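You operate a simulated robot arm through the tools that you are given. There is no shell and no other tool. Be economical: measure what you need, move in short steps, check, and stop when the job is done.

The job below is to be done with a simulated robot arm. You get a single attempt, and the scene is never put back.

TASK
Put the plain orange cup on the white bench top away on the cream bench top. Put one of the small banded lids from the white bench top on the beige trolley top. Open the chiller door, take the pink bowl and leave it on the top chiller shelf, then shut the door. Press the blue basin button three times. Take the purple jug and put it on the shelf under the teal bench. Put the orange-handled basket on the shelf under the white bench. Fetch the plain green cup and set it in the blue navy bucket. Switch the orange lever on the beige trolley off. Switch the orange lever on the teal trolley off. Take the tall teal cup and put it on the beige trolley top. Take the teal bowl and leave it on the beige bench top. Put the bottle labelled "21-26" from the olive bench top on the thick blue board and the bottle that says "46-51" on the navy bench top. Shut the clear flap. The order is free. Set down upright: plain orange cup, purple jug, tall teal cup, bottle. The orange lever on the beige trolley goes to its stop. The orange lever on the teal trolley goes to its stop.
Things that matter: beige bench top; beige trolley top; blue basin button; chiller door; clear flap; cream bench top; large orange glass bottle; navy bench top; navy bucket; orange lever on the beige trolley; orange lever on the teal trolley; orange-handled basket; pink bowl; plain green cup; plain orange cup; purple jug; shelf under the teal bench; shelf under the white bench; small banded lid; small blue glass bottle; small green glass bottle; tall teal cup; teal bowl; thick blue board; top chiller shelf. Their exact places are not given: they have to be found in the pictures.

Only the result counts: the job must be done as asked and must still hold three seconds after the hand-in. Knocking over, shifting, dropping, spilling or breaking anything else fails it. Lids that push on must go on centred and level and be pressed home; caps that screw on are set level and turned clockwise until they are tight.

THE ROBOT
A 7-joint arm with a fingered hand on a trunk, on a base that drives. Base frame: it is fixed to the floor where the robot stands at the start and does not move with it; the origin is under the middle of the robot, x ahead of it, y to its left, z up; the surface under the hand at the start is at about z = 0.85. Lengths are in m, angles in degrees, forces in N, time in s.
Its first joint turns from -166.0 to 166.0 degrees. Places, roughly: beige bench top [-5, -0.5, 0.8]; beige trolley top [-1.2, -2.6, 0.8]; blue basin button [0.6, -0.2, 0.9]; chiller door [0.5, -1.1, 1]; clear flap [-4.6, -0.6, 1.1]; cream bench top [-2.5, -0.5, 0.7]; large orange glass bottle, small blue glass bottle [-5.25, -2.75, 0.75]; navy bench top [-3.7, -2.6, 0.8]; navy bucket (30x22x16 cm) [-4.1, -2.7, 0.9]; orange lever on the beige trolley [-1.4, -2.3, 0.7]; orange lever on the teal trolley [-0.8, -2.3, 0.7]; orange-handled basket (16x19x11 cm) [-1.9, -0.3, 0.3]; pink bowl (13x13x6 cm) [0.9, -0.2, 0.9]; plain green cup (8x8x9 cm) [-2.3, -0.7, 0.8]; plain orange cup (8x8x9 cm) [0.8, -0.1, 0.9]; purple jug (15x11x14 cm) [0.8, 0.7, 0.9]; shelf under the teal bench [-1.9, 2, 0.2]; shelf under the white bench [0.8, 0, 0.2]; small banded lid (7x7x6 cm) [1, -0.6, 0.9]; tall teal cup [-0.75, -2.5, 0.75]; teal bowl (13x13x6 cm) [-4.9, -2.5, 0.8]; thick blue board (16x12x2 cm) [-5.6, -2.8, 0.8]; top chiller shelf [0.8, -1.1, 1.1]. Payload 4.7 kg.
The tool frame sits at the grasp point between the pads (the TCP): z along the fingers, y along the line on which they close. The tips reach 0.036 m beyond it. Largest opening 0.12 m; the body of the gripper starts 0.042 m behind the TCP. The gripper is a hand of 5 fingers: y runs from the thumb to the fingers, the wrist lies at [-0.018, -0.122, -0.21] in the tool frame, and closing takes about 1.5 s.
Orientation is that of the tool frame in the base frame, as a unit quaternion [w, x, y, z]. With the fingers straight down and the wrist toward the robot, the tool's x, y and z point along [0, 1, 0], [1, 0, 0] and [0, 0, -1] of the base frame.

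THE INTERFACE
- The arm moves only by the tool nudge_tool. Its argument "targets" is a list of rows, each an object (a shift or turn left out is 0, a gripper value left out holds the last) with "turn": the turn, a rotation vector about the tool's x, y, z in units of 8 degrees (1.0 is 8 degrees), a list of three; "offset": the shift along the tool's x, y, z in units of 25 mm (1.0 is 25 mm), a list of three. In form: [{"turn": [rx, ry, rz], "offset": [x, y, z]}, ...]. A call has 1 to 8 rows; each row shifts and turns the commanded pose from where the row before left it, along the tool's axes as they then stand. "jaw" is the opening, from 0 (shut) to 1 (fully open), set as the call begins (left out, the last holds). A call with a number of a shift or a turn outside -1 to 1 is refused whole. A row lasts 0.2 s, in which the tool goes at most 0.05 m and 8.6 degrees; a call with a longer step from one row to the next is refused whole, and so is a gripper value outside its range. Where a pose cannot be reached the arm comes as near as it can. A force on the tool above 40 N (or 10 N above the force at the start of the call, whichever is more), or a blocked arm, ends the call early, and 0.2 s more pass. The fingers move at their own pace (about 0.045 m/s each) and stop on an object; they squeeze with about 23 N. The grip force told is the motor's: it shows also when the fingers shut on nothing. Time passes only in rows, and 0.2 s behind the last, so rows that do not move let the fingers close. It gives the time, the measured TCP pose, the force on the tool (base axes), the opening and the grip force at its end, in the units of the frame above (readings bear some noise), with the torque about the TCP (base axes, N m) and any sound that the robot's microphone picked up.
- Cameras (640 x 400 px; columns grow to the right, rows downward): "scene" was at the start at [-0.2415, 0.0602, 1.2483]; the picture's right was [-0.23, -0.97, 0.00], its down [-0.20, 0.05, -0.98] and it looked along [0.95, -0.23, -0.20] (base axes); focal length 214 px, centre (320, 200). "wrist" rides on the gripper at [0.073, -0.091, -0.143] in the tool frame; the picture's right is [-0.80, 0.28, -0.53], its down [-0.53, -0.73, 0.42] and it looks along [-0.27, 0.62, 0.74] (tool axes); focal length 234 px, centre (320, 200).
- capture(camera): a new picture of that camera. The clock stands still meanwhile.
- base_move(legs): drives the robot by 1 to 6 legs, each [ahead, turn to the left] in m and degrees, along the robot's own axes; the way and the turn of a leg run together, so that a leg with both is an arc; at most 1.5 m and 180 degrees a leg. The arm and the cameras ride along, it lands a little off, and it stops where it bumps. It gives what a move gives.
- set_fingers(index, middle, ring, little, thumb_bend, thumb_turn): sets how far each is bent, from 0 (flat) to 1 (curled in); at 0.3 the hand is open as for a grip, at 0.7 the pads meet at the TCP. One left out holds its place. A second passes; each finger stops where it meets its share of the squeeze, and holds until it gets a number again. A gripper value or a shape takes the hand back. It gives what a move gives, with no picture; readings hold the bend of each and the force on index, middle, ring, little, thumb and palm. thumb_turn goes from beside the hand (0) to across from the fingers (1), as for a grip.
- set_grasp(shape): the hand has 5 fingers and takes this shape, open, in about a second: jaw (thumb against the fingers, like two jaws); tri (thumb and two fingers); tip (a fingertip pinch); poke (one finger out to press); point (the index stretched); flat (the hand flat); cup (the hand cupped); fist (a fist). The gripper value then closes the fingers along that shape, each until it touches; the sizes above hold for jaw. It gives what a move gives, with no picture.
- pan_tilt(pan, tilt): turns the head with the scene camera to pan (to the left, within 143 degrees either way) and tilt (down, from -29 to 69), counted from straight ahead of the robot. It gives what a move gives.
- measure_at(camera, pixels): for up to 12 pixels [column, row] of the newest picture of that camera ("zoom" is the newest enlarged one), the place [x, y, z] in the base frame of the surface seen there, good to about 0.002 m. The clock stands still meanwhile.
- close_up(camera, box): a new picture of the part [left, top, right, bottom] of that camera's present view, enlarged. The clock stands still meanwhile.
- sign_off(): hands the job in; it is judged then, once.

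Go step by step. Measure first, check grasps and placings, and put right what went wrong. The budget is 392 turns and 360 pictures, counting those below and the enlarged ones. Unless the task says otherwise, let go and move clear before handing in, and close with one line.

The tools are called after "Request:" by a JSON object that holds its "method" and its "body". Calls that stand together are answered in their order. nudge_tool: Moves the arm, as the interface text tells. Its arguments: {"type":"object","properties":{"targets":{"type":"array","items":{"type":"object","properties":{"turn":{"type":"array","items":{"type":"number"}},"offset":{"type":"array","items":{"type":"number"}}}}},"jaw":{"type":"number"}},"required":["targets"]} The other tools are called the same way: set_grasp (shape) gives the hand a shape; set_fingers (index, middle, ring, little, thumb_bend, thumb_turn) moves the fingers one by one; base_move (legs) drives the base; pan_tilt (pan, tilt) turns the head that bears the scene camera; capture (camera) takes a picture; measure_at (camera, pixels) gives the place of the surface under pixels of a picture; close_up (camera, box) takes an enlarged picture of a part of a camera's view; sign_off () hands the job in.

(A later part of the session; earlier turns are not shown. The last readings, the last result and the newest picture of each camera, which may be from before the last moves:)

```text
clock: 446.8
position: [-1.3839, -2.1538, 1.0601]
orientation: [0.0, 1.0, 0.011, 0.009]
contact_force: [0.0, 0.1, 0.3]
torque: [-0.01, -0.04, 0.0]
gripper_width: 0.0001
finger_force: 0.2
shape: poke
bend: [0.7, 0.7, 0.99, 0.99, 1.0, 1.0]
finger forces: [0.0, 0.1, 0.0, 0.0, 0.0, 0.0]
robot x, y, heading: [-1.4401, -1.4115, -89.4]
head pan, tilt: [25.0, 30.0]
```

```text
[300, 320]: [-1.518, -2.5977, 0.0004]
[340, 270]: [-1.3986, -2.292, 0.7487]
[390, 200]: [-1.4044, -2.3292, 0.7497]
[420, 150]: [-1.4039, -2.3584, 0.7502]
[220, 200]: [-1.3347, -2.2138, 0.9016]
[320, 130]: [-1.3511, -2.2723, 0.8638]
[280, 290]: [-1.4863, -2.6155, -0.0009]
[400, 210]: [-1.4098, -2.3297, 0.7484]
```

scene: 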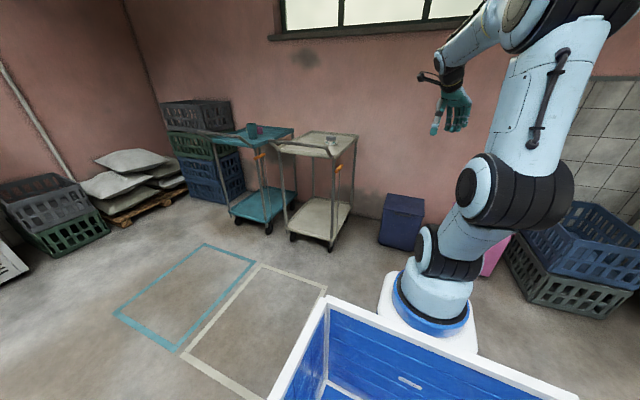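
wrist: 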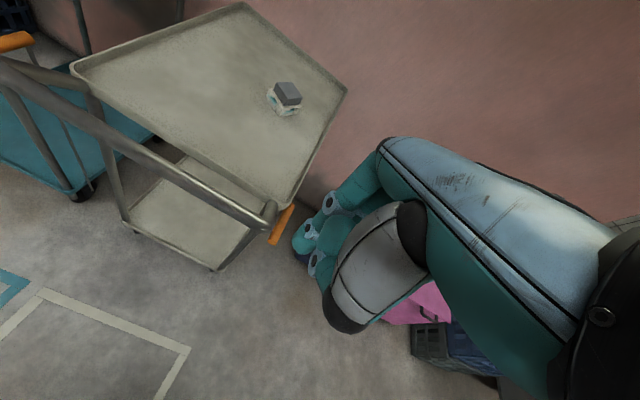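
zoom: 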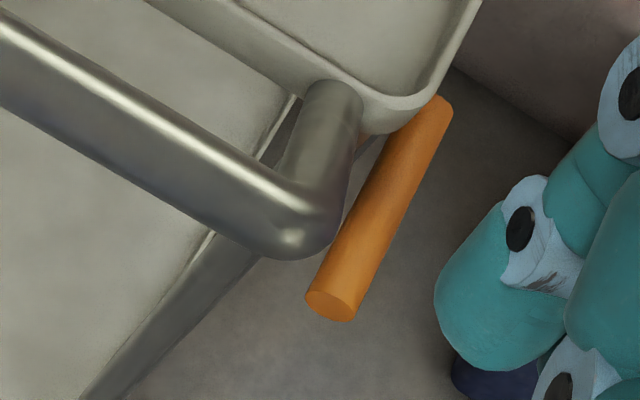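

Approach above the grip's near end at (-1.415,-2.287).

Request:
{"method": "nudge_tool", "body": {"targets": [{"offset": [-0.2, 0.66, 0.8]}, {"offset": [-0.2, 0.66, 0.8]}, {"offset": [-0.2, 0.66, 0.8]}, {"offset": [-0.2, 0.66, 0.8]}, {"offset": [-0.2, 0.66, 0.8]}, {"offset": [-0.2, 0.66, 0.8]}, {"offset": [0, 0.66, 0.8]}, {"offset": [0, 0.66, 0.8]}]}}

Request:
{"method": "nudge_tool", "body": {"targets": [{"offset": [0, 0, 0.8]}, {"offset": [0, 0, 0.8]}, {"offset": [0, 0, 0.8]}, {"offset": [0, 0, 0.6]}]}}

Request:
{"method": "close_up", "body": {"camera": "wrist", "box": [200, 120, 420, 320]}}

```text
clock: 448.6
position: [-1.409, -2.286, 0.9015]
orientation: [0.001, 1.0, 0.011, 0.009]
contact_force: [-0.8, 0.8, 0.7]
torque: [-0.02, 0.02, 0.01]
gripper_width: 0.0
finger_force: 0.1
shape: poke
bend: [0.7, 0.7, 0.99, 0.99, 1.0, 1.0]
finger forces: [0.1, 0.0, 0.0, 0.0, 0.0, 0.0]
robot x, y, heading: [-1.4407, -1.4111, -89.7]
head pan, tilt: [25.0, 30.0]
```

```text
clock: 449.6
position: [-1.4081, -2.2864, 0.8238]
orientation: [0.0, 1.0, 0.011, 0.009]
contact_force: [-0.3, -0.8, -0.3]
torque: [0.03, -0.01, 0.01]
gripper_width: 0.0002
finger_force: 0.0
shape: poke
bend: [0.7, 0.7, 0.99, 0.99, 1.0, 1.0]
finger forces: [0.1, 0.0, 0.0, 0.0, 0.1, 0.0]
robot x, y, heading: [-1.4408, -1.4121, -89.6]
head pan, tilt: [25.0, 30.0]
```

```text
2.00 times, centred on (310, 220) of wrist
```

zoom: 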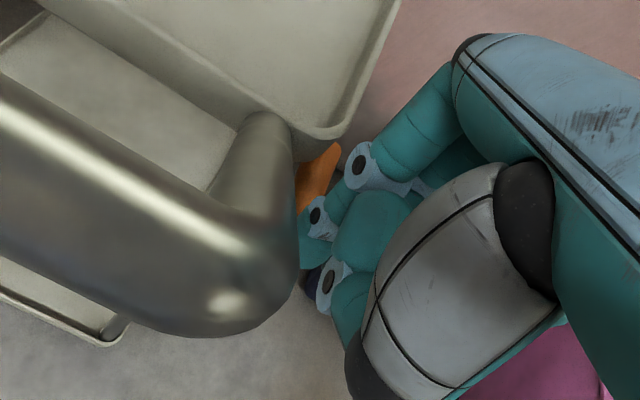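

Finger is over the grip; press down gently.

Request:
{"method": "nudge_tool", "body": {"targets": [{"offset": [0, 0, 0.6]}, {"offset": [0, 0, 0.5]}, {"offset": [0, 0, 0.2]}, {"offset": [0, 0, 0.2]}]}}

```text
clock: 450.6
position: [-1.4082, -2.2845, 0.787]
orientation: [0.0, 1.0, 0.011, 0.008]
contact_force: [-0.1, 0.0, -0.2]
torque: [-0.01, 0.0, 0.03]
gripper_width: 0.0
finger_force: 0.1
shape: poke
bend: [0.7, 0.7, 0.99, 0.99, 1.0, 1.0]
finger forces: [0.1, 0.1, 0.0, 0.0, 0.0, 0.0]
robot x, y, heading: [-1.4381, -1.4121, -89.7]
head pan, tilt: [25.0, 30.0]
```

Request:
{"method": "nudge_tool", "body": {"targets": [{"offset": [0, 0, 0.2]}, {"offset": [0, 0, 0.2]}, {"offset": [0, 0, 0.2]}]}}

Request:
{"method": "close_up", "body": {"camera": "wrist", "box": [240, 150, 360, 270]}}

```text
clock: 451.4
position: [-1.4052, -2.2914, 0.7836]
orientation: [0.011, 1.0, 0.011, 0.009]
contact_force: [2.7, 0.2, 14.0]
torque: [-0.44, -0.51, -0.02]
gripper_width: 0.0
finger_force: 0.1
shape: poke
bend: [0.7, 0.7, 0.99, 0.99, 1.0, 1.0]
finger forces: [18.4, 0.1, 0.0, 0.1, 0.0, 0.0]
robot x, y, heading: [-1.4413, -1.4115, -89.4]
head pan, tilt: [25.0, 30.0]
stopped in row 3: the force on the tool passed its limit at 44 N (the readings are from after the stop); the commanded pose is now the measured one
```

```text
3.33 times, centred on (300, 210) of wrist
```

zoom: 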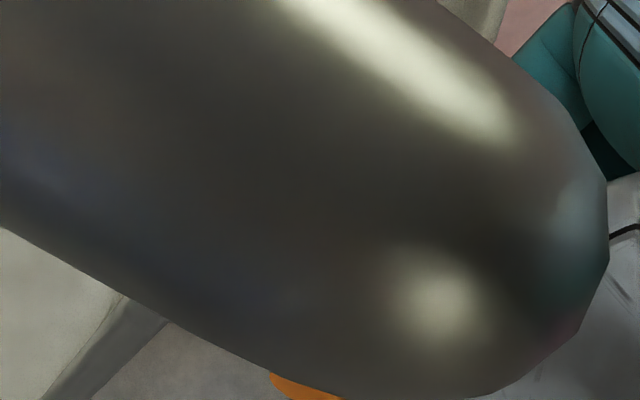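

No give downward (44 N, 3 mm). Test pushing the grip's end along −y: raise, move in front of its end, lower, push.

Request:
{"method": "nudge_tool", "body": {"targets": [{"offset": [0, 0, -0.8]}, {"offset": [0, -0.8, -0.2]}, {"offset": [-0.3, -0.8, 0]}, {"offset": [0, -0.6, 0.4]}, {"offset": [0, 0, 0.8]}, {"offset": [0, 0, 0.4]}]}}

Request:
{"method": "capture", "body": {"camera": "wrist"}}

```text
clock: 452.8
position: [-1.4142, -2.2353, 0.7644]
orientation: [0.008, 1.0, 0.01, 0.01]
contact_force: [0.5, -0.2, -0.8]
torque: [-0.03, 0.04, 0.0]
gripper_width: 0.0
finger_force: 0.0
shape: poke
bend: [0.7, 0.7, 0.99, 0.99, 1.0, 1.0]
finger forces: [0.0, 0.0, 0.0, 0.0, 0.0, 0.1]
robot x, y, heading: [-1.4431, -1.4106, -89.5]
head pan, tilt: [25.0, 30.0]
```

```text
195 pictures are left
```

wrist: 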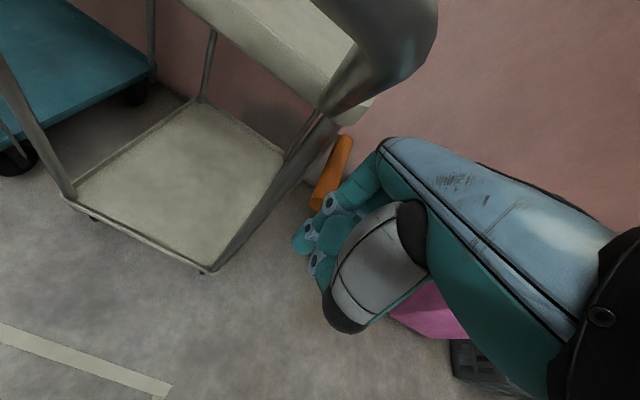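

Request:
{"method": "nudge_tool", "body": {"targets": [{"offset": [0, 0.2, 0]}, {"offset": [0, 0.2, 0]}, {"offset": [0, 0.2, 0]}, {"offset": [0, 0.2, 0]}, {"offset": [0, 0.2, 0]}, {"offset": [0, 0.2, 0]}, {"offset": [0, 0.2, 0]}]}}

Request:
{"method": "close_up", "body": {"camera": "wrist", "box": [260, 110, 400, 300]}}

```text
clock: 454.4
position: [-1.4152, -2.2682, 0.7655]
orientation: [0.006, 1.0, 0.01, 0.01]
contact_force: [-10.3, 23.2, 0.6]
torque: [0.59, 0.28, 0.19]
gripper_width: 0.0
finger_force: 0.1
shape: poke
bend: [0.7, 0.7, 0.99, 0.99, 1.0, 1.0]
finger forces: [25.3, 0.0, 0.0, 0.1, 0.0, 0.1]
robot x, y, heading: [-1.4388, -1.4097, -89.8]
head pan, tilt: [25.0, 30.0]
```

```text
2.11 times, centred on (330, 205) of wrist
```

zoom: 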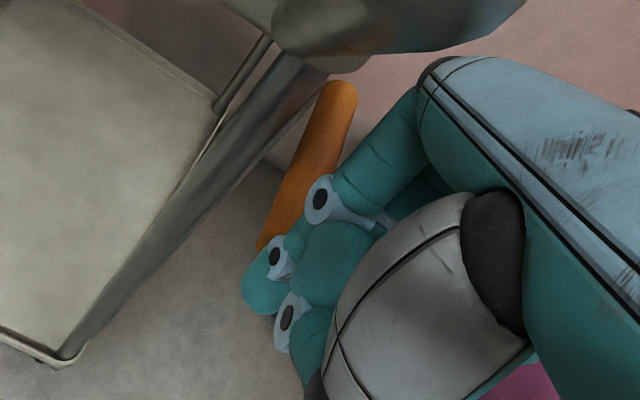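

No motion along −y either (23 N). Likely it lifts up or swings outward. I'll retreat and tilt the hand so the fingers point forward, to try lifting from below.

Request:
{"method": "nudge_tool", "body": {"targets": [{"offset": [-0.3, -1, 0]}, {"offset": [0, -1, 0]}, {"offset": [0, -1, 0]}, {"offset": [0, -1, -0.5]}, {"turn": [-1, 0, 0]}, {"turn": [-1, 0, 0]}, {"turn": [-1, 0, 0]}, {"turn": [-1, 0, 0]}]}}

Request:
{"method": "base_move", "body": {"legs": [[-0.08, 0]]}}

Request:
{"method": "nudge_tool", "body": {"targets": [{"turn": [-1, 0, 0], "offset": [0, 0.5, 0.5]}, {"turn": [-1, 0, 0], "offset": [0, 0.5, 0.5]}, {"turn": [-1, 0, 0], "offset": [0, 0.4, 0.7]}]}}

Request:
{"method": "capture", "body": {"camera": "wrist"}}

```text
clock: 456.2
position: [-1.4192, -2.1694, 0.7767]
orientation: [0.16, 0.987, 0.017, 0.018]
contact_force: [-0.2, 0.0, 0.2]
torque: [0.03, -0.01, 0.02]
gripper_width: 0.0
finger_force: 0.0
shape: poke
bend: [0.7, 0.7, 0.99, 0.99, 1.0, 1.0]
finger forces: [0.0, 0.0, 0.0, 0.0, 0.0, 0.1]
out of reach, approached as far as the arm can: row 7, 8
robot x, y, heading: [-1.4399, -1.4108, -89.4]
head pan, tilt: [25.0, 30.0]
```

```text
clock: 457.3
position: [-1.4189, -2.0882, 0.7778]
orientation: [0.159, 0.987, 0.017, 0.018]
contact_force: [-1.2, -0.5, -0.6]
torque: [0.02, -0.01, -0.01]
gripper_width: 0.0
finger_force: 0.0
shape: poke
bend: [0.7, 0.7, 0.99, 0.99, 1.0, 1.0]
finger forces: [0.0, 0.1, 0.0, 0.1, 0.0, 0.0]
robot x, y, heading: [-1.4386, -1.3303, -89.5]
head pan, tilt: [25.0, 30.0]
```

```text
clock: 458.1
position: [-1.3935, -2.1114, 0.7511]
orientation: [0.266, 0.961, 0.051, 0.061]
contact_force: [-0.2, -0.6, 0.8]
torque: [0.02, 0.0, -0.01]
gripper_width: 0.0001
finger_force: 0.0
shape: poke
bend: [0.7, 0.7, 0.99, 0.99, 1.0, 1.0]
finger forces: [0.0, 0.0, 0.0, 0.0, 0.1, 0.1]
out of reach, approached as far as the arm can: row 1, 2
robot x, y, heading: [-1.4406, -1.3296, -89.6]
head pan, tilt: [25.0, 30.0]
```

```text
193 pictures are left
```

wrist: 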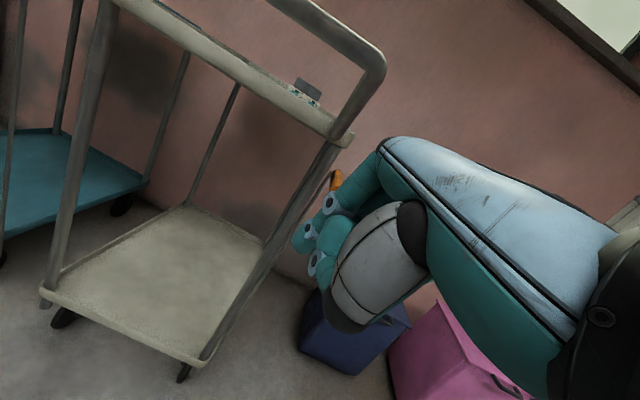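

Need more extension for tilt. Back off 0.17 and extend the arm while tilting.

Request:
{"method": "base_move", "body": {"legs": [[-0.17, 0]]}}

Request:
{"method": "nudge_tool", "body": {"targets": [{"offset": [-0.2, 0.85, 0.5]}, {"offset": [-0.2, 0.85, 0.5]}, {"offset": [-0.2, 0.85, 0.5]}, {"offset": [-0.2, 0.85, 0.5]}, {"offset": [-0.2, 0.85, 0.5]}, {"offset": [0, 0.85, 0.5]}]}}

Request:
{"method": "nudge_tool", "body": {"targets": [{"turn": [-1, 0, 0]}, {"turn": [-1, 0, 0]}, {"turn": [-1, 0, 0]}]}}

Request:
{"method": "capture", "body": {"camera": "wrist"}}

```text
clock: 459.5
position: [-1.4009, -1.9922, 0.7491]
orientation: [0.264, 0.962, 0.046, 0.06]
contact_force: [-0.6, -0.5, -0.4]
torque: [0.01, 0.01, 0.01]
gripper_width: 0.0
finger_force: 0.1
shape: poke
bend: [0.7, 0.7, 0.99, 0.99, 1.0, 1.0]
finger forces: [0.0, 0.0, 0.1, 0.1, 0.0, 0.0]
robot x, y, heading: [-1.4434, -1.2101, -90.2]
head pan, tilt: [25.0, 30.0]
stopped in leg 1: the robot was blocked; the commanded pose is now the measured one
```

```text
clock: 460.9
position: [-1.4075, -2.1413, 0.7476]
orientation: [0.264, 0.962, 0.045, 0.06]
contact_force: [-0.2, 0.5, 0.5]
torque: [0.03, 0.0, 0.0]
gripper_width: 0.0
finger_force: 0.0
shape: poke
bend: [0.7, 0.7, 0.99, 0.99, 1.0, 1.0]
finger forces: [0.0, 0.0, 0.0, 0.0, 0.0, 0.1]
robot x, y, heading: [-1.4425, -1.2077, -90.1]
head pan, tilt: [25.0, 30.0]
```

```text
clock: 461.7
position: [-1.4337, -2.1428, 0.7515]
orientation: [0.458, 0.885, 0.04, 0.072]
contact_force: [0.7, -0.2, 1.0]
torque: [0.08, 0.0, 0.01]
gripper_width: 0.0001
finger_force: 0.0
shape: poke
bend: [0.7, 0.7, 0.99, 0.99, 1.0, 1.0]
finger forces: [0.0, 0.0, 0.1, 0.1, 0.0, 0.0]
out of reach, approached as far as the arm can: row 2, 3
robot x, y, heading: [-1.4423, -1.2114, -90.3]
head pan, tilt: [25.0, 30.0]
```

```text
192 pictures are left
```

wrist: 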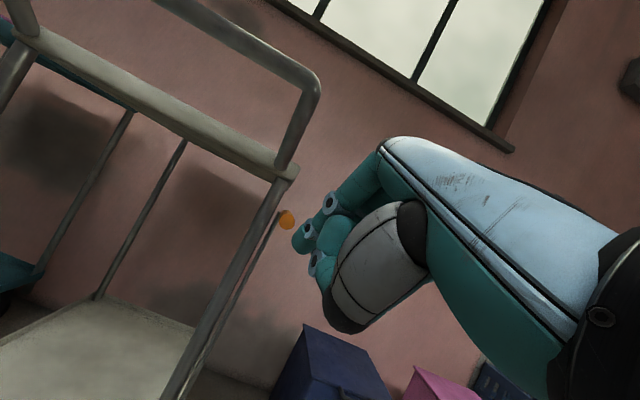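

Tilt is ~55° now and the grip's end is visible at (287,218). Lower 5 cm, then drive forward so the fingers pass below the grip.

Request:
{"method": "nudge_tool", "body": {"targets": [{"offset": [0.4, -0.8, 0.57]}, {"offset": [0.4, -0.8, 0.57]}]}}

Request:
{"method": "measure_at", "body": {"camera": "wrist", "pixels": [[287, 218], [300, 235], [305, 250], [330, 205], [315, 265]]}}

Request:
{"method": "capture", "body": {"camera": "wrist"}}

Request:
{"method": "measure_at", "body": {"camera": "wrist", "pixels": [[298, 238], [305, 250], [330, 205], [315, 265], [300, 225]]}}

```text
clock: 462.3
position: [-1.4413, -2.1391, 0.7084]
orientation: [0.458, 0.885, 0.039, 0.072]
contact_force: [0.1, -1.1, 0.8]
torque: [0.05, -0.01, 0.02]
gripper_width: 0.0001
finger_force: 0.0
shape: poke
bend: [0.7, 0.7, 0.99, 0.99, 1.0, 1.0]
finger forces: [0.1, 0.0, 0.0, 0.0, 0.0, 0.0]
out of reach, approached as far as the arm can: row 1, 2
robot x, y, heading: [-1.4431, -1.2106, -90.3]
head pan, tilt: [25.0, 30.0]
```

```text
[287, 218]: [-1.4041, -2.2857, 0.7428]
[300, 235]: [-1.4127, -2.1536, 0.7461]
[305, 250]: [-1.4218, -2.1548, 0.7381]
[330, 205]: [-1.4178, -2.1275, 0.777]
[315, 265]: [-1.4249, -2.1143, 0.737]
```

```text
191 pictures are left
```

wrist: 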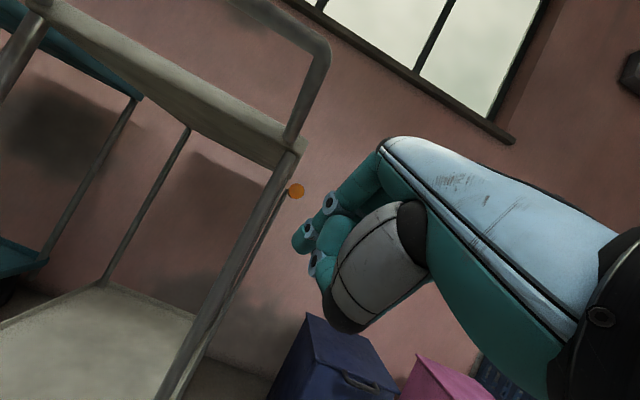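

```text
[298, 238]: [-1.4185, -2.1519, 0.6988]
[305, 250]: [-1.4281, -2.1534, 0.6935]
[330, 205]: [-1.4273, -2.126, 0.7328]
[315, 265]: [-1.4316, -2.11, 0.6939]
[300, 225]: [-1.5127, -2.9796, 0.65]
```

Fingertips are at z≈0.70, x≈-1.425; the grip end is at x≈-1.404. Drive forward with a small left turn.

Request:
{"method": "base_move", "body": {"legs": [[0.06, 0], [0, 1.3], [0.075, 0]]}}

Request:
{"method": "capture", "body": {"camera": "wrist"}}

Request:
{"method": "measure_at", "body": {"camera": "wrist", "pixels": [[298, 238], [305, 250], [330, 205], [290, 195], [300, 190]]}}

```text
clock: 464.2
position: [-1.4205, -2.2732, 0.709]
orientation: [0.457, 0.885, 0.048, 0.077]
contact_force: [0.1, 1.3, -0.6]
torque: [-0.02, -0.01, -0.01]
gripper_width: 0.0
finger_force: 0.2
shape: poke
bend: [0.7, 0.7, 0.99, 0.99, 1.0, 1.0]
finger forces: [1.3, 0.0, 0.0, 0.0, 0.0, 0.1]
robot x, y, heading: [-1.4407, -1.3447, -88.8]
head pan, tilt: [25.0, 30.0]
```

```text
190 pictures are left
```

wrist: 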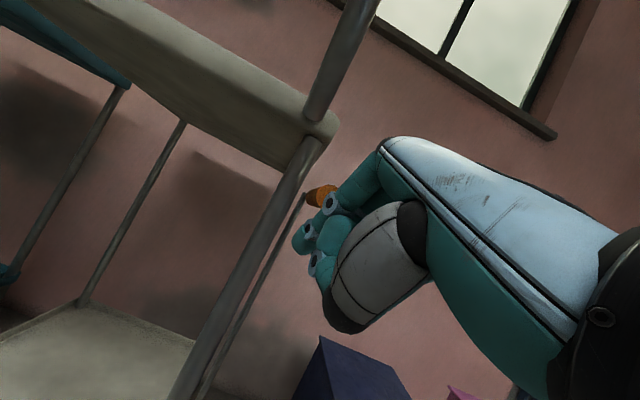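

```text
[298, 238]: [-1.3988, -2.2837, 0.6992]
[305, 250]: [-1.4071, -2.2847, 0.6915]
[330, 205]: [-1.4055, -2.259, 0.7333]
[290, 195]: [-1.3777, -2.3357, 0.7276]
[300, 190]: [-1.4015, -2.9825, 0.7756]
```

The index touches the grip from below. Lift gently.

Request:
{"method": "nudge_tool", "body": {"targets": [{"offset": [0, 0.16, -0.12]}, {"offset": [0, 0.16, -0.12]}, {"offset": [0, 0.16, -0.12]}, {"offset": [0, 0.16, -0.12]}]}}

Request:
{"method": "capture", "body": {"camera": "wrist"}}

```text
clock: 465.2
position: [-1.4215, -2.272, 0.7282]
orientation: [0.457, 0.885, 0.049, 0.076]
contact_force: [-0.6, 1.1, -2.6]
torque: [-0.01, 0.0, 0.01]
gripper_width: 0.0002
finger_force: 0.0
shape: poke
bend: [0.7, 0.7, 0.99, 0.99, 1.0, 1.0]
finger forces: [1.8, 0.0, 0.1, 0.0, 0.1, 0.0]
robot x, y, heading: [-1.441, -1.3453, -89.0]
head pan, tilt: [25.0, 30.0]
```

```text
189 pictures are left
```

wrist: 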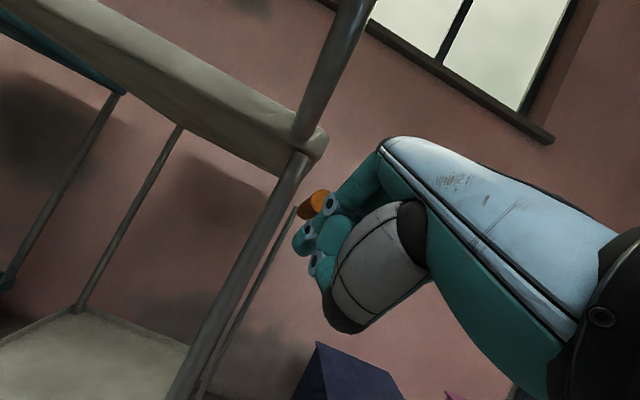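

It lifts easily. Follow it up along its arc.

Request:
{"method": "nudge_tool", "body": {"targets": [{"offset": [0, 0.33, -0.23]}, {"offset": [0, 0.35, -0.2]}, {"offset": [0, 0.37, -0.17]}, {"offset": [0, 0.38, -0.14]}]}}

Request:
{"method": "capture", "body": {"camera": "wrist"}}

```text
clock: 466.2
position: [-1.4257, -2.277, 0.7674]
orientation: [0.457, 0.885, 0.048, 0.077]
contact_force: [1.0, -0.1, -0.8]
torque: [-0.02, 0.02, 0.01]
gripper_width: 0.0
finger_force: 0.1
shape: poke
bend: [0.7, 0.7, 0.99, 0.99, 1.0, 1.0]
finger forces: [0.2, 0.0, 0.0, 0.0, 0.0, 0.0]
robot x, y, heading: [-1.4442, -1.3467, -89.1]
head pan, tilt: [25.0, 30.0]
```

```text
188 pictures are left
```

wrist: 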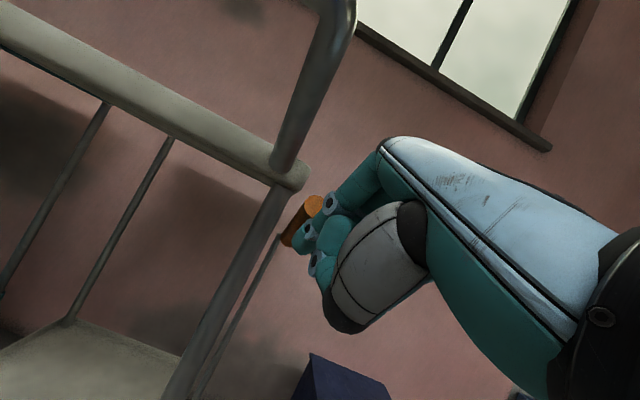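

Request:
{"method": "measure_at", "body": {"camera": "wrist", "pixels": [[315, 203], [290, 240], [300, 222], [322, 205]]}}

Request:
{"method": "nudge_tool", "body": {"targets": [{"offset": [0, 0.38, -0.12]}, {"offset": [0, 0.39, -0.08]}, {"offset": [0, 0.4, -0.04]}, {"offset": [0, 0.4, 0]}]}}

Request:
{"method": "capture", "body": {"camera": "wrist"}}

```text
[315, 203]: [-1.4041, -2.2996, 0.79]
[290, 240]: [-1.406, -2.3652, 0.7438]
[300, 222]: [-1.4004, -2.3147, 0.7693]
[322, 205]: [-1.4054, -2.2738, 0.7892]
```

```text
clock: 467.2
position: [-1.4257, -2.2956, 0.8037]
orientation: [0.456, 0.885, 0.049, 0.077]
contact_force: [-0.6, -0.3, -0.8]
torque: [0.02, 0.0, 0.02]
gripper_width: 0.0
finger_force: 0.0
shape: poke
bend: [0.7, 0.7, 0.99, 0.99, 1.0, 1.0]
finger forces: [0.0, 0.0, 0.1, 0.1, 0.1, 0.1]
robot x, y, heading: [-1.4419, -1.347, -88.8]
head pan, tilt: [25.0, 30.0]
```

```text
187 pictures are left
```

wrist: 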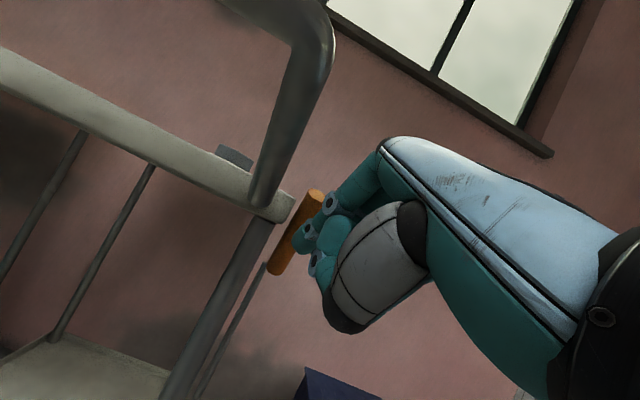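

Continue pushing up and forward.

Request:
{"method": "nudge_tool", "body": {"targets": [{"offset": [0, 0.5, 0.05]}, {"offset": [0, 0.5, 0.1]}, {"offset": [0, 0.5, 0.15]}, {"offset": [0, 0.45, 0.2]}]}}

Request:
{"method": "capture", "body": {"camera": "wrist"}}

Request:
{"method": "measure_at", "body": {"camera": "wrist", "pixels": [[290, 240], [310, 205], [300, 225], [275, 270]]}}

```text
clock: 468.2
position: [-1.4212, -2.3355, 0.8378]
orientation: [0.458, 0.884, 0.048, 0.076]
contact_force: [0.0, 0.1, -0.3]
torque: [0.0, 0.04, -0.03]
gripper_width: 0.0001
finger_force: 0.0
shape: poke
bend: [0.7, 0.7, 0.99, 0.99, 1.0, 1.0]
finger forces: [0.1, 0.2, 0.0, 0.0, 0.1, 0.0]
robot x, y, heading: [-1.443, -1.3451, -88.9]
head pan, tilt: [25.0, 30.0]
```

```text
186 pictures are left
```

wrist: 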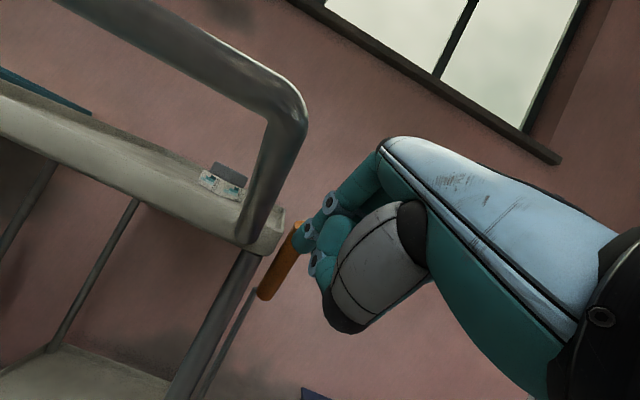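

```text
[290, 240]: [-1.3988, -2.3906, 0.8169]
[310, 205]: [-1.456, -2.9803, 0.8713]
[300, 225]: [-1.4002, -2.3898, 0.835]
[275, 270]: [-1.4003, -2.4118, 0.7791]
```

Now ~70° up. Push forward to find the stop.

Request:
{"method": "nudge_tool", "body": {"targets": [{"offset": [0, 0.23, 0.33]}, {"offset": [0, 0.23, 0.33]}, {"offset": [0, 0.23, 0.33]}, {"offset": [0, 0.23, 0.33]}]}}

Request:
{"method": "capture", "body": {"camera": "wrist"}}

```text
clock: 469.2
position: [-1.4152, -2.3748, 0.8371]
orientation: [0.457, 0.885, 0.049, 0.077]
contact_force: [-0.3, -0.2, 0.9]
torque: [-0.02, 0.03, -0.02]
gripper_width: 0.0
finger_force: 0.1
shape: poke
bend: [0.7, 0.7, 0.99, 0.99, 1.0, 1.0]
finger forces: [0.1, 0.0, 0.0, 0.0, 0.1, 0.0]
robot x, y, heading: [-1.4444, -1.3451, -89.0]
head pan, tilt: [25.0, 30.0]
```

```text
185 pictures are left
```

wrist: 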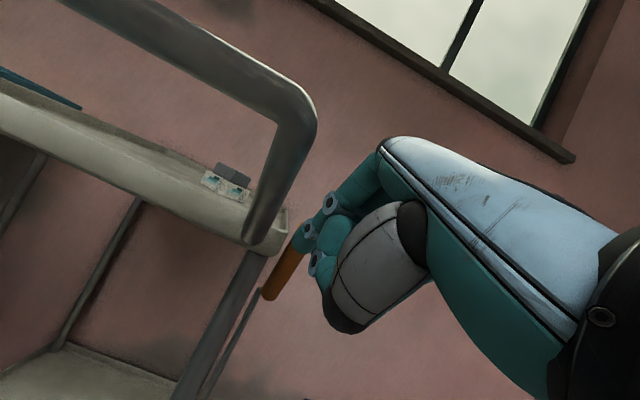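

Request:
{"method": "close_up", "body": {"camera": "wrist", "box": [230, 190, 350, 320]}}

Request:
{"method": "measure_at", "body": {"camera": "zoom", "pixels": [[170, 320], [200, 260], [230, 200], [250, 170], [190, 325], [150, 310]]}}

```text
3.08 times, centred on (290, 255) of wrist
```

zoom: 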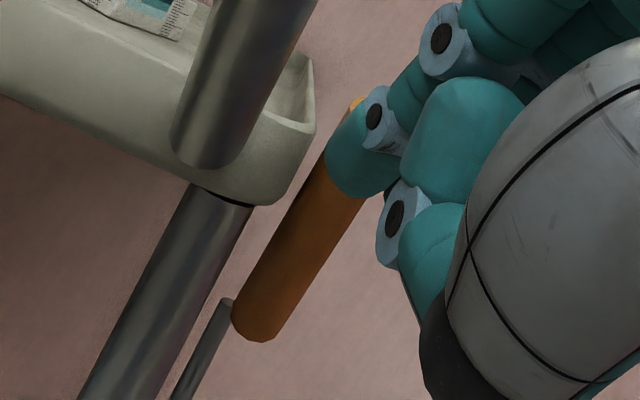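

```text
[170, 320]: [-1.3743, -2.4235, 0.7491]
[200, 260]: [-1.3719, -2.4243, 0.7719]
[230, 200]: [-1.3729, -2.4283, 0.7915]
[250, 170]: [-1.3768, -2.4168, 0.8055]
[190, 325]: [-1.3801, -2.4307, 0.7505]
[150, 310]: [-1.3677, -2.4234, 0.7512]
```

The leg now measures y≈-2.42 (was -2.327): with the brake released, my push rolled the trolley back ~0.1 m. I'll back the finger off, check the lever, and later pull the trolley back to its place.

Request:
{"method": "measure_at", "body": {"camera": "zoom", "pixels": [[255, 325], [240, 300], [280, 270], [310, 220], [355, 102], [330, 195]]}}

Request:
{"method": "nudge_tool", "body": {"targets": [{"offset": [-0.2, -0.4, -0.5]}, {"offset": [-0.5, -0.57, -0.8]}, {"offset": [-0.5, -0.57, -0.8]}, {"offset": [0, -0.57, -0.8]}]}}

Request:
{"method": "capture", "body": {"camera": "wrist"}}

Request:
{"method": "close_up", "body": {"camera": "wrist", "box": [220, 180, 340, 300]}}

```text
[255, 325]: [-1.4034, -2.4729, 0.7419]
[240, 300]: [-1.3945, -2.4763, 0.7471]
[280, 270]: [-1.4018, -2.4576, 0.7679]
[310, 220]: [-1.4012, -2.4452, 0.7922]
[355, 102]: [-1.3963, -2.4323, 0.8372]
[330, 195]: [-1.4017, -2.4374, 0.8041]
```

```text
clock: 470.2
position: [-1.4613, -2.2892, 0.8313]
orientation: [0.457, 0.885, 0.049, 0.077]
contact_force: [-0.1, -0.7, -0.1]
torque: [-0.02, -0.04, -0.01]
gripper_width: 0.0
finger_force: 0.1
shape: poke
bend: [0.7, 0.7, 0.99, 0.99, 1.0, 1.0]
finger forces: [0.1, 0.0, 0.0, 0.0, 0.0, 0.0]
robot x, y, heading: [-1.4408, -1.3452, -88.9]
head pan, tilt: [25.0, 30.0]
```

```text
183 pictures are left
```

wrist: 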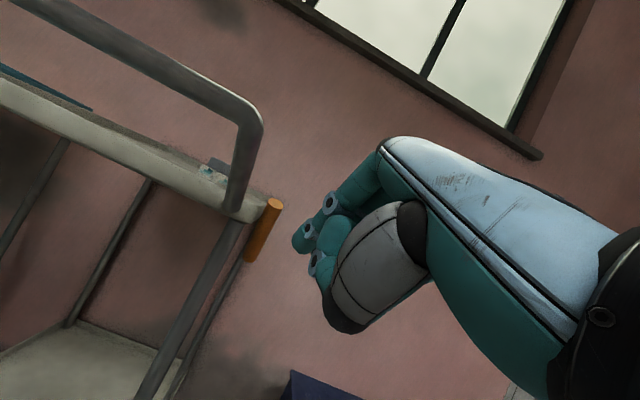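

```text
3.33 times, centred on (280, 240) of wrist
```

zoom: 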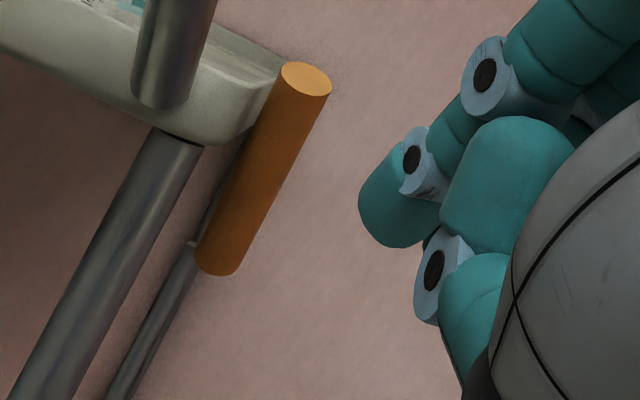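

The lever stands at ~67°. To verify that is the stop, push again: the trolley will rest against the wall and the force will tell.

Request:
{"method": "nudge_tool", "body": {"targets": [{"offset": [0.5, 0.57, 0.8]}, {"offset": [0.5, 0.57, 0.8]}, {"offset": [0.2, 0.57, 0.8]}, {"offset": [0.2, 0.34, 0.5]}]}}

Request:
{"method": "nudge_tool", "body": {"targets": [{"offset": [0, 0.23, 0.33]}, {"offset": [0, 0.23, 0.33]}, {"offset": [0, 0.23, 0.33]}, {"offset": [0, 0.23, 0.33]}]}}

Request:
{"method": "capture", "body": {"camera": "wrist"}}

Request:
{"method": "close_up", "body": {"camera": "wrist", "box": [230, 190, 350, 320]}}

```text
clock: 471.2
position: [-1.4116, -2.373, 0.8344]
orientation: [0.456, 0.885, 0.048, 0.076]
contact_force: [0.3, -0.4, 0.9]
torque: [0.01, 0.03, -0.01]
gripper_width: 0.0001
finger_force: 0.0
shape: poke
bend: [0.7, 0.7, 0.99, 0.99, 1.0, 1.0]
finger forces: [0.0, 0.0, 0.0, 0.0, 0.0, 0.1]
robot x, y, heading: [-1.4393, -1.3465, -88.8]
head pan, tilt: [25.0, 30.0]
```

```text
clock: 472.2
position: [-1.4086, -2.4077, 0.8331]
orientation: [0.455, 0.886, 0.046, 0.076]
contact_force: [-11.0, 31.4, 0.0]
torque: [0.25, 0.18, 0.07]
gripper_width: 0.0
finger_force: 0.0
shape: poke
bend: [0.7, 0.7, 0.99, 0.99, 1.0, 1.0]
finger forces: [48.0, 11.1, 0.1, 0.1, 0.1, 0.0]
robot x, y, heading: [-1.442, -1.348, -89.1]
head pan, tilt: [25.0, 30.0]
stopped in row 4: the force on the tool passed its limit at 47 N (the readings are from after the stop); the commanded pose is now the measured one
```

```text
181 pictures are left
```

wrist: 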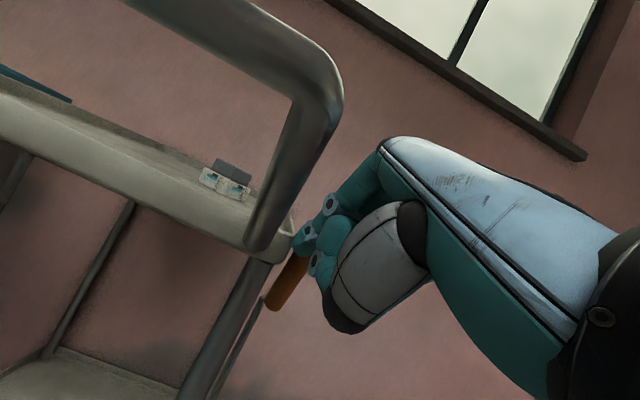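

```text
3.08 times, centred on (290, 255) of wrist
```

zoom: 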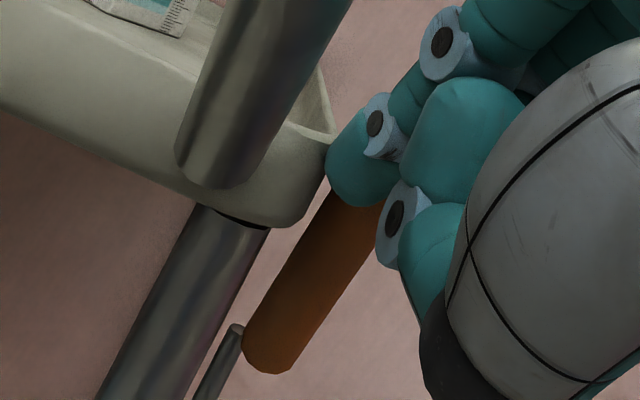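

Request:
{"method": "measure_at", "body": {"camera": "zoom", "pixels": [[270, 365], [300, 310], [340, 230], [355, 215], [180, 330], [200, 290], [300, 170]]}}

Request:
{"method": "nudge_tool", "body": {"targets": [{"offset": [-0.2, -0.4, -0.5]}, {"offset": [-0.5, -0.57, -0.8]}, {"offset": [-0.5, -0.57, -0.8]}, {"offset": [0, -0.57, -0.8]}, {"offset": [0, -0.57, -0.8]}, {"offset": [0, -0.57, -0.8]}]}}

Request:
{"method": "pan_tilt", "body": {"pan": 35, "tilt": 25}}

Request:
{"method": "capture", "body": {"camera": "scene"}}

Request:
{"method": "capture", "body": {"camera": "wrist"}}

```text
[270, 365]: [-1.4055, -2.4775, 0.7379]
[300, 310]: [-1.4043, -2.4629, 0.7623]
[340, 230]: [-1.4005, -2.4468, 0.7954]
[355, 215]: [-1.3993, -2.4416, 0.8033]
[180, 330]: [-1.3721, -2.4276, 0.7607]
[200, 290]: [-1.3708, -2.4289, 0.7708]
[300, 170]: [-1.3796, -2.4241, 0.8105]
```

```text
clock: 473.6
position: [-1.4604, -2.2752, 0.8309]
orientation: [0.456, 0.886, 0.046, 0.075]
contact_force: [0.0, 0.1, 0.1]
torque: [0.0, 0.0, 0.0]
gripper_width: 0.0001
finger_force: 0.0
shape: poke
bend: [0.7, 0.7, 0.99, 0.99, 1.0, 1.0]
finger forces: [0.1, 0.0, 0.0, 0.0, 0.1, 0.0]
robot x, y, heading: [-1.4384, -1.3454, -89.0]
head pan, tilt: [25.0, 30.0]
```

```text
clock: 474.4
position: [-1.4599, -2.2762, 0.8308]
orientation: [0.457, 0.885, 0.047, 0.075]
contact_force: [-0.1, 0.3, 0.0]
torque: [0.01, 0.0, -0.01]
gripper_width: 0.0
finger_force: 0.1
shape: poke
bend: [0.7, 0.7, 0.99, 0.99, 1.0, 1.0]
finger forces: [0.0, 0.0, 0.0, 0.0, 0.0, 0.1]
robot x, y, heading: [-1.4417, -1.3457, -88.8]
head pan, tilt: [35.0, 25.0]
```

```text
179 pictures are left
```

scene: 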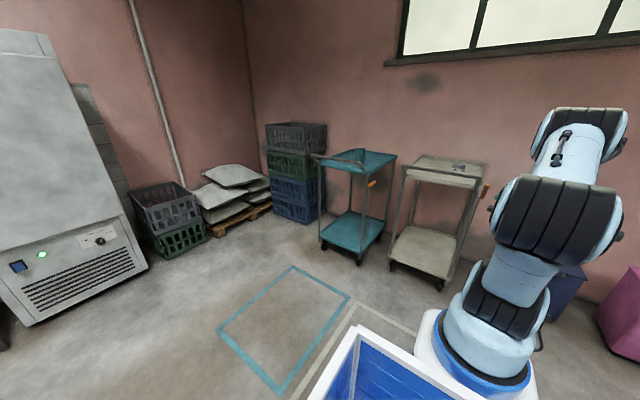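

```text
178 pictures are left
```

wrist: 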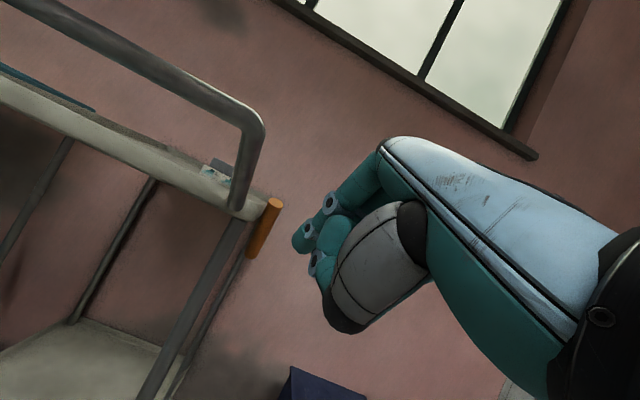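

Same angle after 47 N: the beige lever is at its stop (brake off). Now restore the trolley: untilt the hand, move above its push bar, hook behind it.

Request:
{"method": "nudge_tool", "body": {"targets": [{"turn": [1, 0, 0], "offset": [0, -0.5, -0.5]}, {"turn": [1, 0, 0], "offset": [0, -0.3, -0.8]}, {"turn": [1, 0, 0], "offset": [0, 0, -1]}, {"turn": [1, 0, 0], "offset": [0, 0, -1]}, {"turn": [1, 0, 0], "offset": [0, 0, -1]}, {"turn": [1, 0, 0], "offset": [0, 0, -1]}, {"turn": [0.8, 0, 0], "offset": [0, 0, -1]}]}}

Request:
{"method": "base_move", "body": {"legs": [[0.12, 0]]}}

Request:
{"method": "nudge_tool", "body": {"targets": [{"offset": [1, 0, 0]}, {"offset": [1, 0, 0]}, {"offset": [1, 0, 0]}, {"offset": [1, 0, 0]}, {"offset": [1, 0, 0]}, {"offset": [1, 0, 0]}, {"offset": [1, 0, 0]}, {"offset": [1, 0, 0]}]}}

Request:
{"method": "capture", "body": {"camera": "wrist"}}

```text
clock: 475.9
position: [-1.4812, -2.1932, 0.9466]
orientation: [0.001, 0.996, 0.076, 0.046]
contact_force: [-0.1, -0.6, -1.3]
torque: [0.0, 0.03, 0.03]
gripper_width: 0.0001
finger_force: 0.1
shape: poke
bend: [0.7, 0.7, 0.99, 0.99, 1.0, 1.0]
finger forces: [0.0, 0.1, 0.0, 0.1, 0.0, 0.0]
robot x, y, heading: [-1.4426, -1.3434, -88.9]
head pan, tilt: [35.0, 25.0]
```

```text
clock: 477.2
position: [-1.4792, -2.3137, 0.9475]
orientation: [0.0, 0.996, 0.076, 0.046]
contact_force: [0.6, 1.0, 0.2]
torque: [0.0, 0.0, -0.02]
gripper_width: 0.0
finger_force: 0.0
shape: poke
bend: [0.7, 0.7, 0.99, 0.99, 1.0, 1.0]
finger forces: [0.0, 0.0, 0.1, 0.1, 0.1, 0.0]
robot x, y, heading: [-1.4393, -1.4659, -89.0]
head pan, tilt: [35.0, 25.0]
```

```text
clock: 479.0
position: [-1.2839, -2.2834, 0.9661]
orientation: [0.002, 0.996, 0.076, 0.047]
contact_force: [-0.3, 0.3, 0.4]
torque: [0.0, -0.01, 0.01]
gripper_width: 0.0
finger_force: 0.2
shape: poke
bend: [0.7, 0.7, 0.99, 0.99, 1.0, 1.0]
finger forces: [0.0, 0.0, 0.1, 0.0, 0.0, 0.1]
robot x, y, heading: [-1.4371, -1.4653, -89.0]
head pan, tilt: [35.0, 25.0]
```

```text
177 pictures are left
```

wrist: 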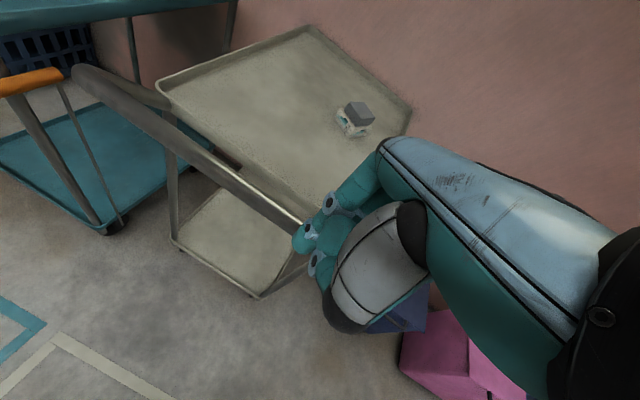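

Measure the bar and the top's corners now.

Request:
{"method": "measure_at", "body": {"camera": "wrist", "pixels": [[160, 85], [310, 30], [408, 110], [230, 180], [270, 205], [120, 105], [290, 222], [355, 112], [170, 240], [250, 292]]}}

```text
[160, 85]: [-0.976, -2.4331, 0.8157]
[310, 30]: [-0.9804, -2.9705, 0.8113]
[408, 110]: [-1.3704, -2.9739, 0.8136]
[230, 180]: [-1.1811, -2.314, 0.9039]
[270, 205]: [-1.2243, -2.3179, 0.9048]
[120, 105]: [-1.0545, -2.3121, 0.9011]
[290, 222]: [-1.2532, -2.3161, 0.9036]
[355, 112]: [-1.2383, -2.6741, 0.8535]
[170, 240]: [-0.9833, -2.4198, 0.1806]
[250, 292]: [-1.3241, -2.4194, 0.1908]
```

The trolley moved straight back by 0.10 m. Hook the fingers behind the bar at its middle.

Request:
{"method": "nudge_tool", "body": {"targets": [{"offset": [0.9, 0.8, 0]}, {"offset": [0.9, 0.8, 0.1]}, {"offset": [0.9, 0.8, 0.1]}, {"offset": [0.9, 0.8, 0.1]}, {"offset": [0.9, 0.8, 0.1]}]}}

Request:
{"method": "capture", "body": {"camera": "wrist"}}

```text
clock: 480.2
position: [-1.155, -2.3639, 0.9676]
orientation: [0.002, 0.996, 0.077, 0.047]
contact_force: [-0.7, -0.8, 0.9]
torque: [0.01, -0.02, -0.04]
gripper_width: 0.0
finger_force: 0.1
shape: poke
bend: [0.7, 0.7, 0.99, 0.99, 1.0, 1.0]
finger forces: [0.0, 0.1, 0.0, 0.1, 0.0, 0.0]
robot x, y, heading: [-1.4385, -1.4609, -89.4]
head pan, tilt: [35.0, 25.0]
```

```text
176 pictures are left
```

wrist: 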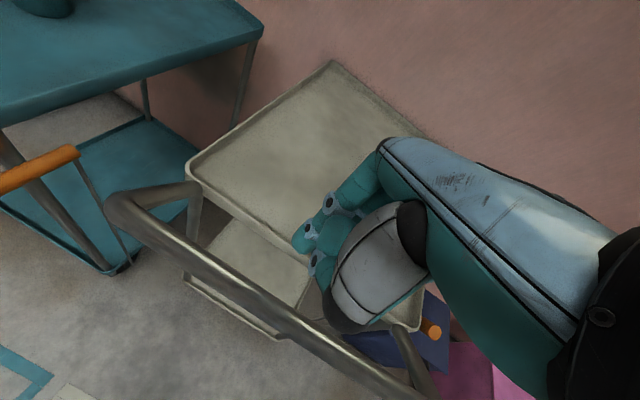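

Request:
{"method": "nudge_tool", "body": {"targets": [{"offset": [-0.3, 0.5, 0.5]}, {"offset": [-0.3, 0.5, 0.8]}, {"offset": [0, 0, 0.8]}, {"offset": [0, 0, 0.7]}]}}

Request:
{"method": "close_up", "body": {"camera": "wrist", "box": [200, 120, 440, 360]}}

```text
clock: 481.2
position: [-1.1603, -2.391, 0.8975]
orientation: [0.002, 0.996, 0.076, 0.046]
contact_force: [0.3, 0.0, 0.0]
torque: [-0.01, 0.03, -0.06]
gripper_width: 0.0
finger_force: 0.0
shape: poke
bend: [0.7, 0.7, 0.99, 0.99, 1.0, 1.0]
finger forces: [0.1, 0.0, 0.0, 0.0, 0.0, 0.0]
robot x, y, heading: [-1.4398, -1.4643, -88.9]
head pan, tilt: [35.0, 25.0]
```

```text
1.67 times, centred on (320, 240) of wrist
```

zoom: 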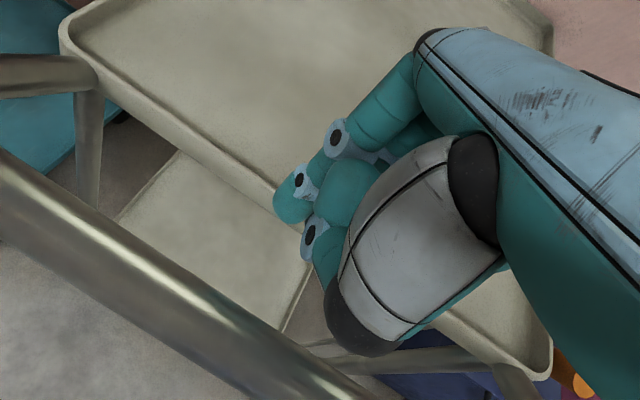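

Fingers are between bar and tray. Pull toward me in steps.

Request:
{"method": "nudge_tool", "body": {"targets": [{"offset": [0.12, -0.8, 0]}, {"offset": [0.12, -0.8, 0]}, {"offset": [0.12, -0.8, 0]}, {"offset": [0.12, -0.8, 0]}, {"offset": [0.12, -0.8, 0]}]}}

Request:
{"method": "capture", "body": {"camera": "wrist"}}

Request:
{"method": "measure_at", "body": {"camera": "wrist", "pixels": [[240, 135], [200, 160], [300, 60], [120, 190], [150, 220]]}}

```text
clock: 482.4
position: [-1.1607, -2.2903, 0.8953]
orientation: [0.001, 0.996, 0.076, 0.046]
contact_force: [1.1, -0.2, -0.1]
torque: [0.03, -0.01, -0.01]
gripper_width: 0.0
finger_force: 0.1
shape: poke
bend: [0.7, 0.7, 0.99, 0.99, 1.0, 1.0]
finger forces: [0.0, 0.1, 0.0, 0.0, 0.0, 0.0]
robot x, y, heading: [-1.4377, -1.4648, -89.0]
head pan, tilt: [35.0, 25.0]
```

```text
174 pictures are left
```

wrist: 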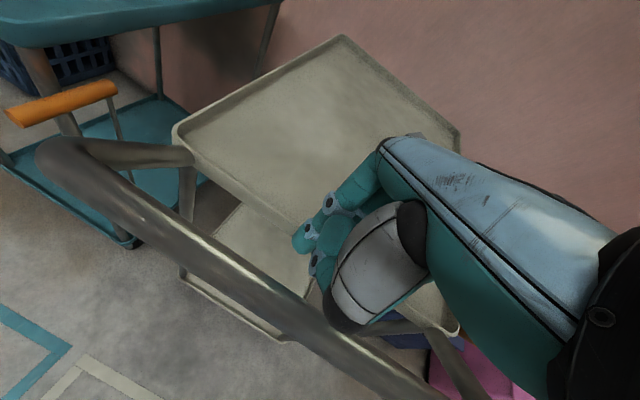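

```text
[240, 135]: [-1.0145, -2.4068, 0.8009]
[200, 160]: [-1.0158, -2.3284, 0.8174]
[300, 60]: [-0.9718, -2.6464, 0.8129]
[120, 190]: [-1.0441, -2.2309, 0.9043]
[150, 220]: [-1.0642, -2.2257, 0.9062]
```

Request:
{"method": "measure_at", "body": {"camera": "wrist", "pixels": [[176, 128], [343, 38], [458, 140], [182, 275], [280, 338], [455, 325], [165, 152]]}}

Request:
{"method": "nudge_tool", "body": {"targets": [{"offset": [-0.1, 0.4, -0.3]}, {"offset": [0, 0.2, -1]}, {"offset": [0, 0, -1]}, {"offset": [0, 0, -1]}, {"offset": [0, 0, -1]}, {"offset": [0, 0, -1]}]}}

Request:
{"method": "capture", "body": {"camera": "wrist"}}

```text
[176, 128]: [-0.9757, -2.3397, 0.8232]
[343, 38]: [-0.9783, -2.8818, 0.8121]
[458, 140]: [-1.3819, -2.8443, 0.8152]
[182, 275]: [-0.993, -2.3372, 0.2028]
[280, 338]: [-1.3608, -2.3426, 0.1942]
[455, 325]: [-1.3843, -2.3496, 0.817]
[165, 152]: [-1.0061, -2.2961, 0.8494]
```

```text
clock: 483.8
position: [-1.1726, -2.3038, 1.0294]
orientation: [0.001, 0.996, 0.076, 0.045]
contact_force: [0.5, -1.3, 0.2]
torque: [-0.01, -0.02, 0.01]
gripper_width: 0.0
finger_force: 0.1
shape: poke
bend: [0.7, 0.7, 0.99, 0.99, 1.0, 1.0]
finger forces: [0.1, 0.0, 0.1, 0.0, 0.1, 0.0]
robot x, y, heading: [-1.4386, -1.4625, -88.9]
head pan, tilt: [35.0, 25.0]
```

```text
173 pictures are left
```

wrist: 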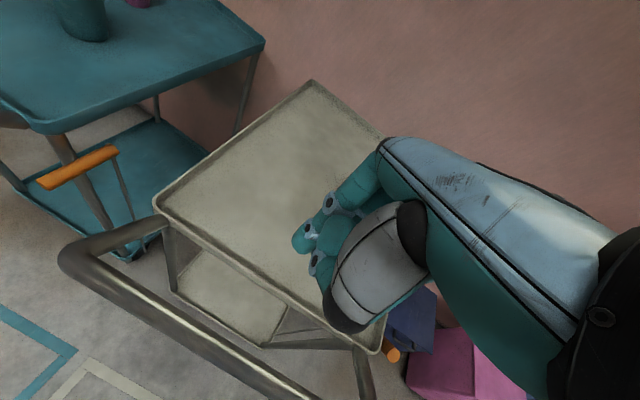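

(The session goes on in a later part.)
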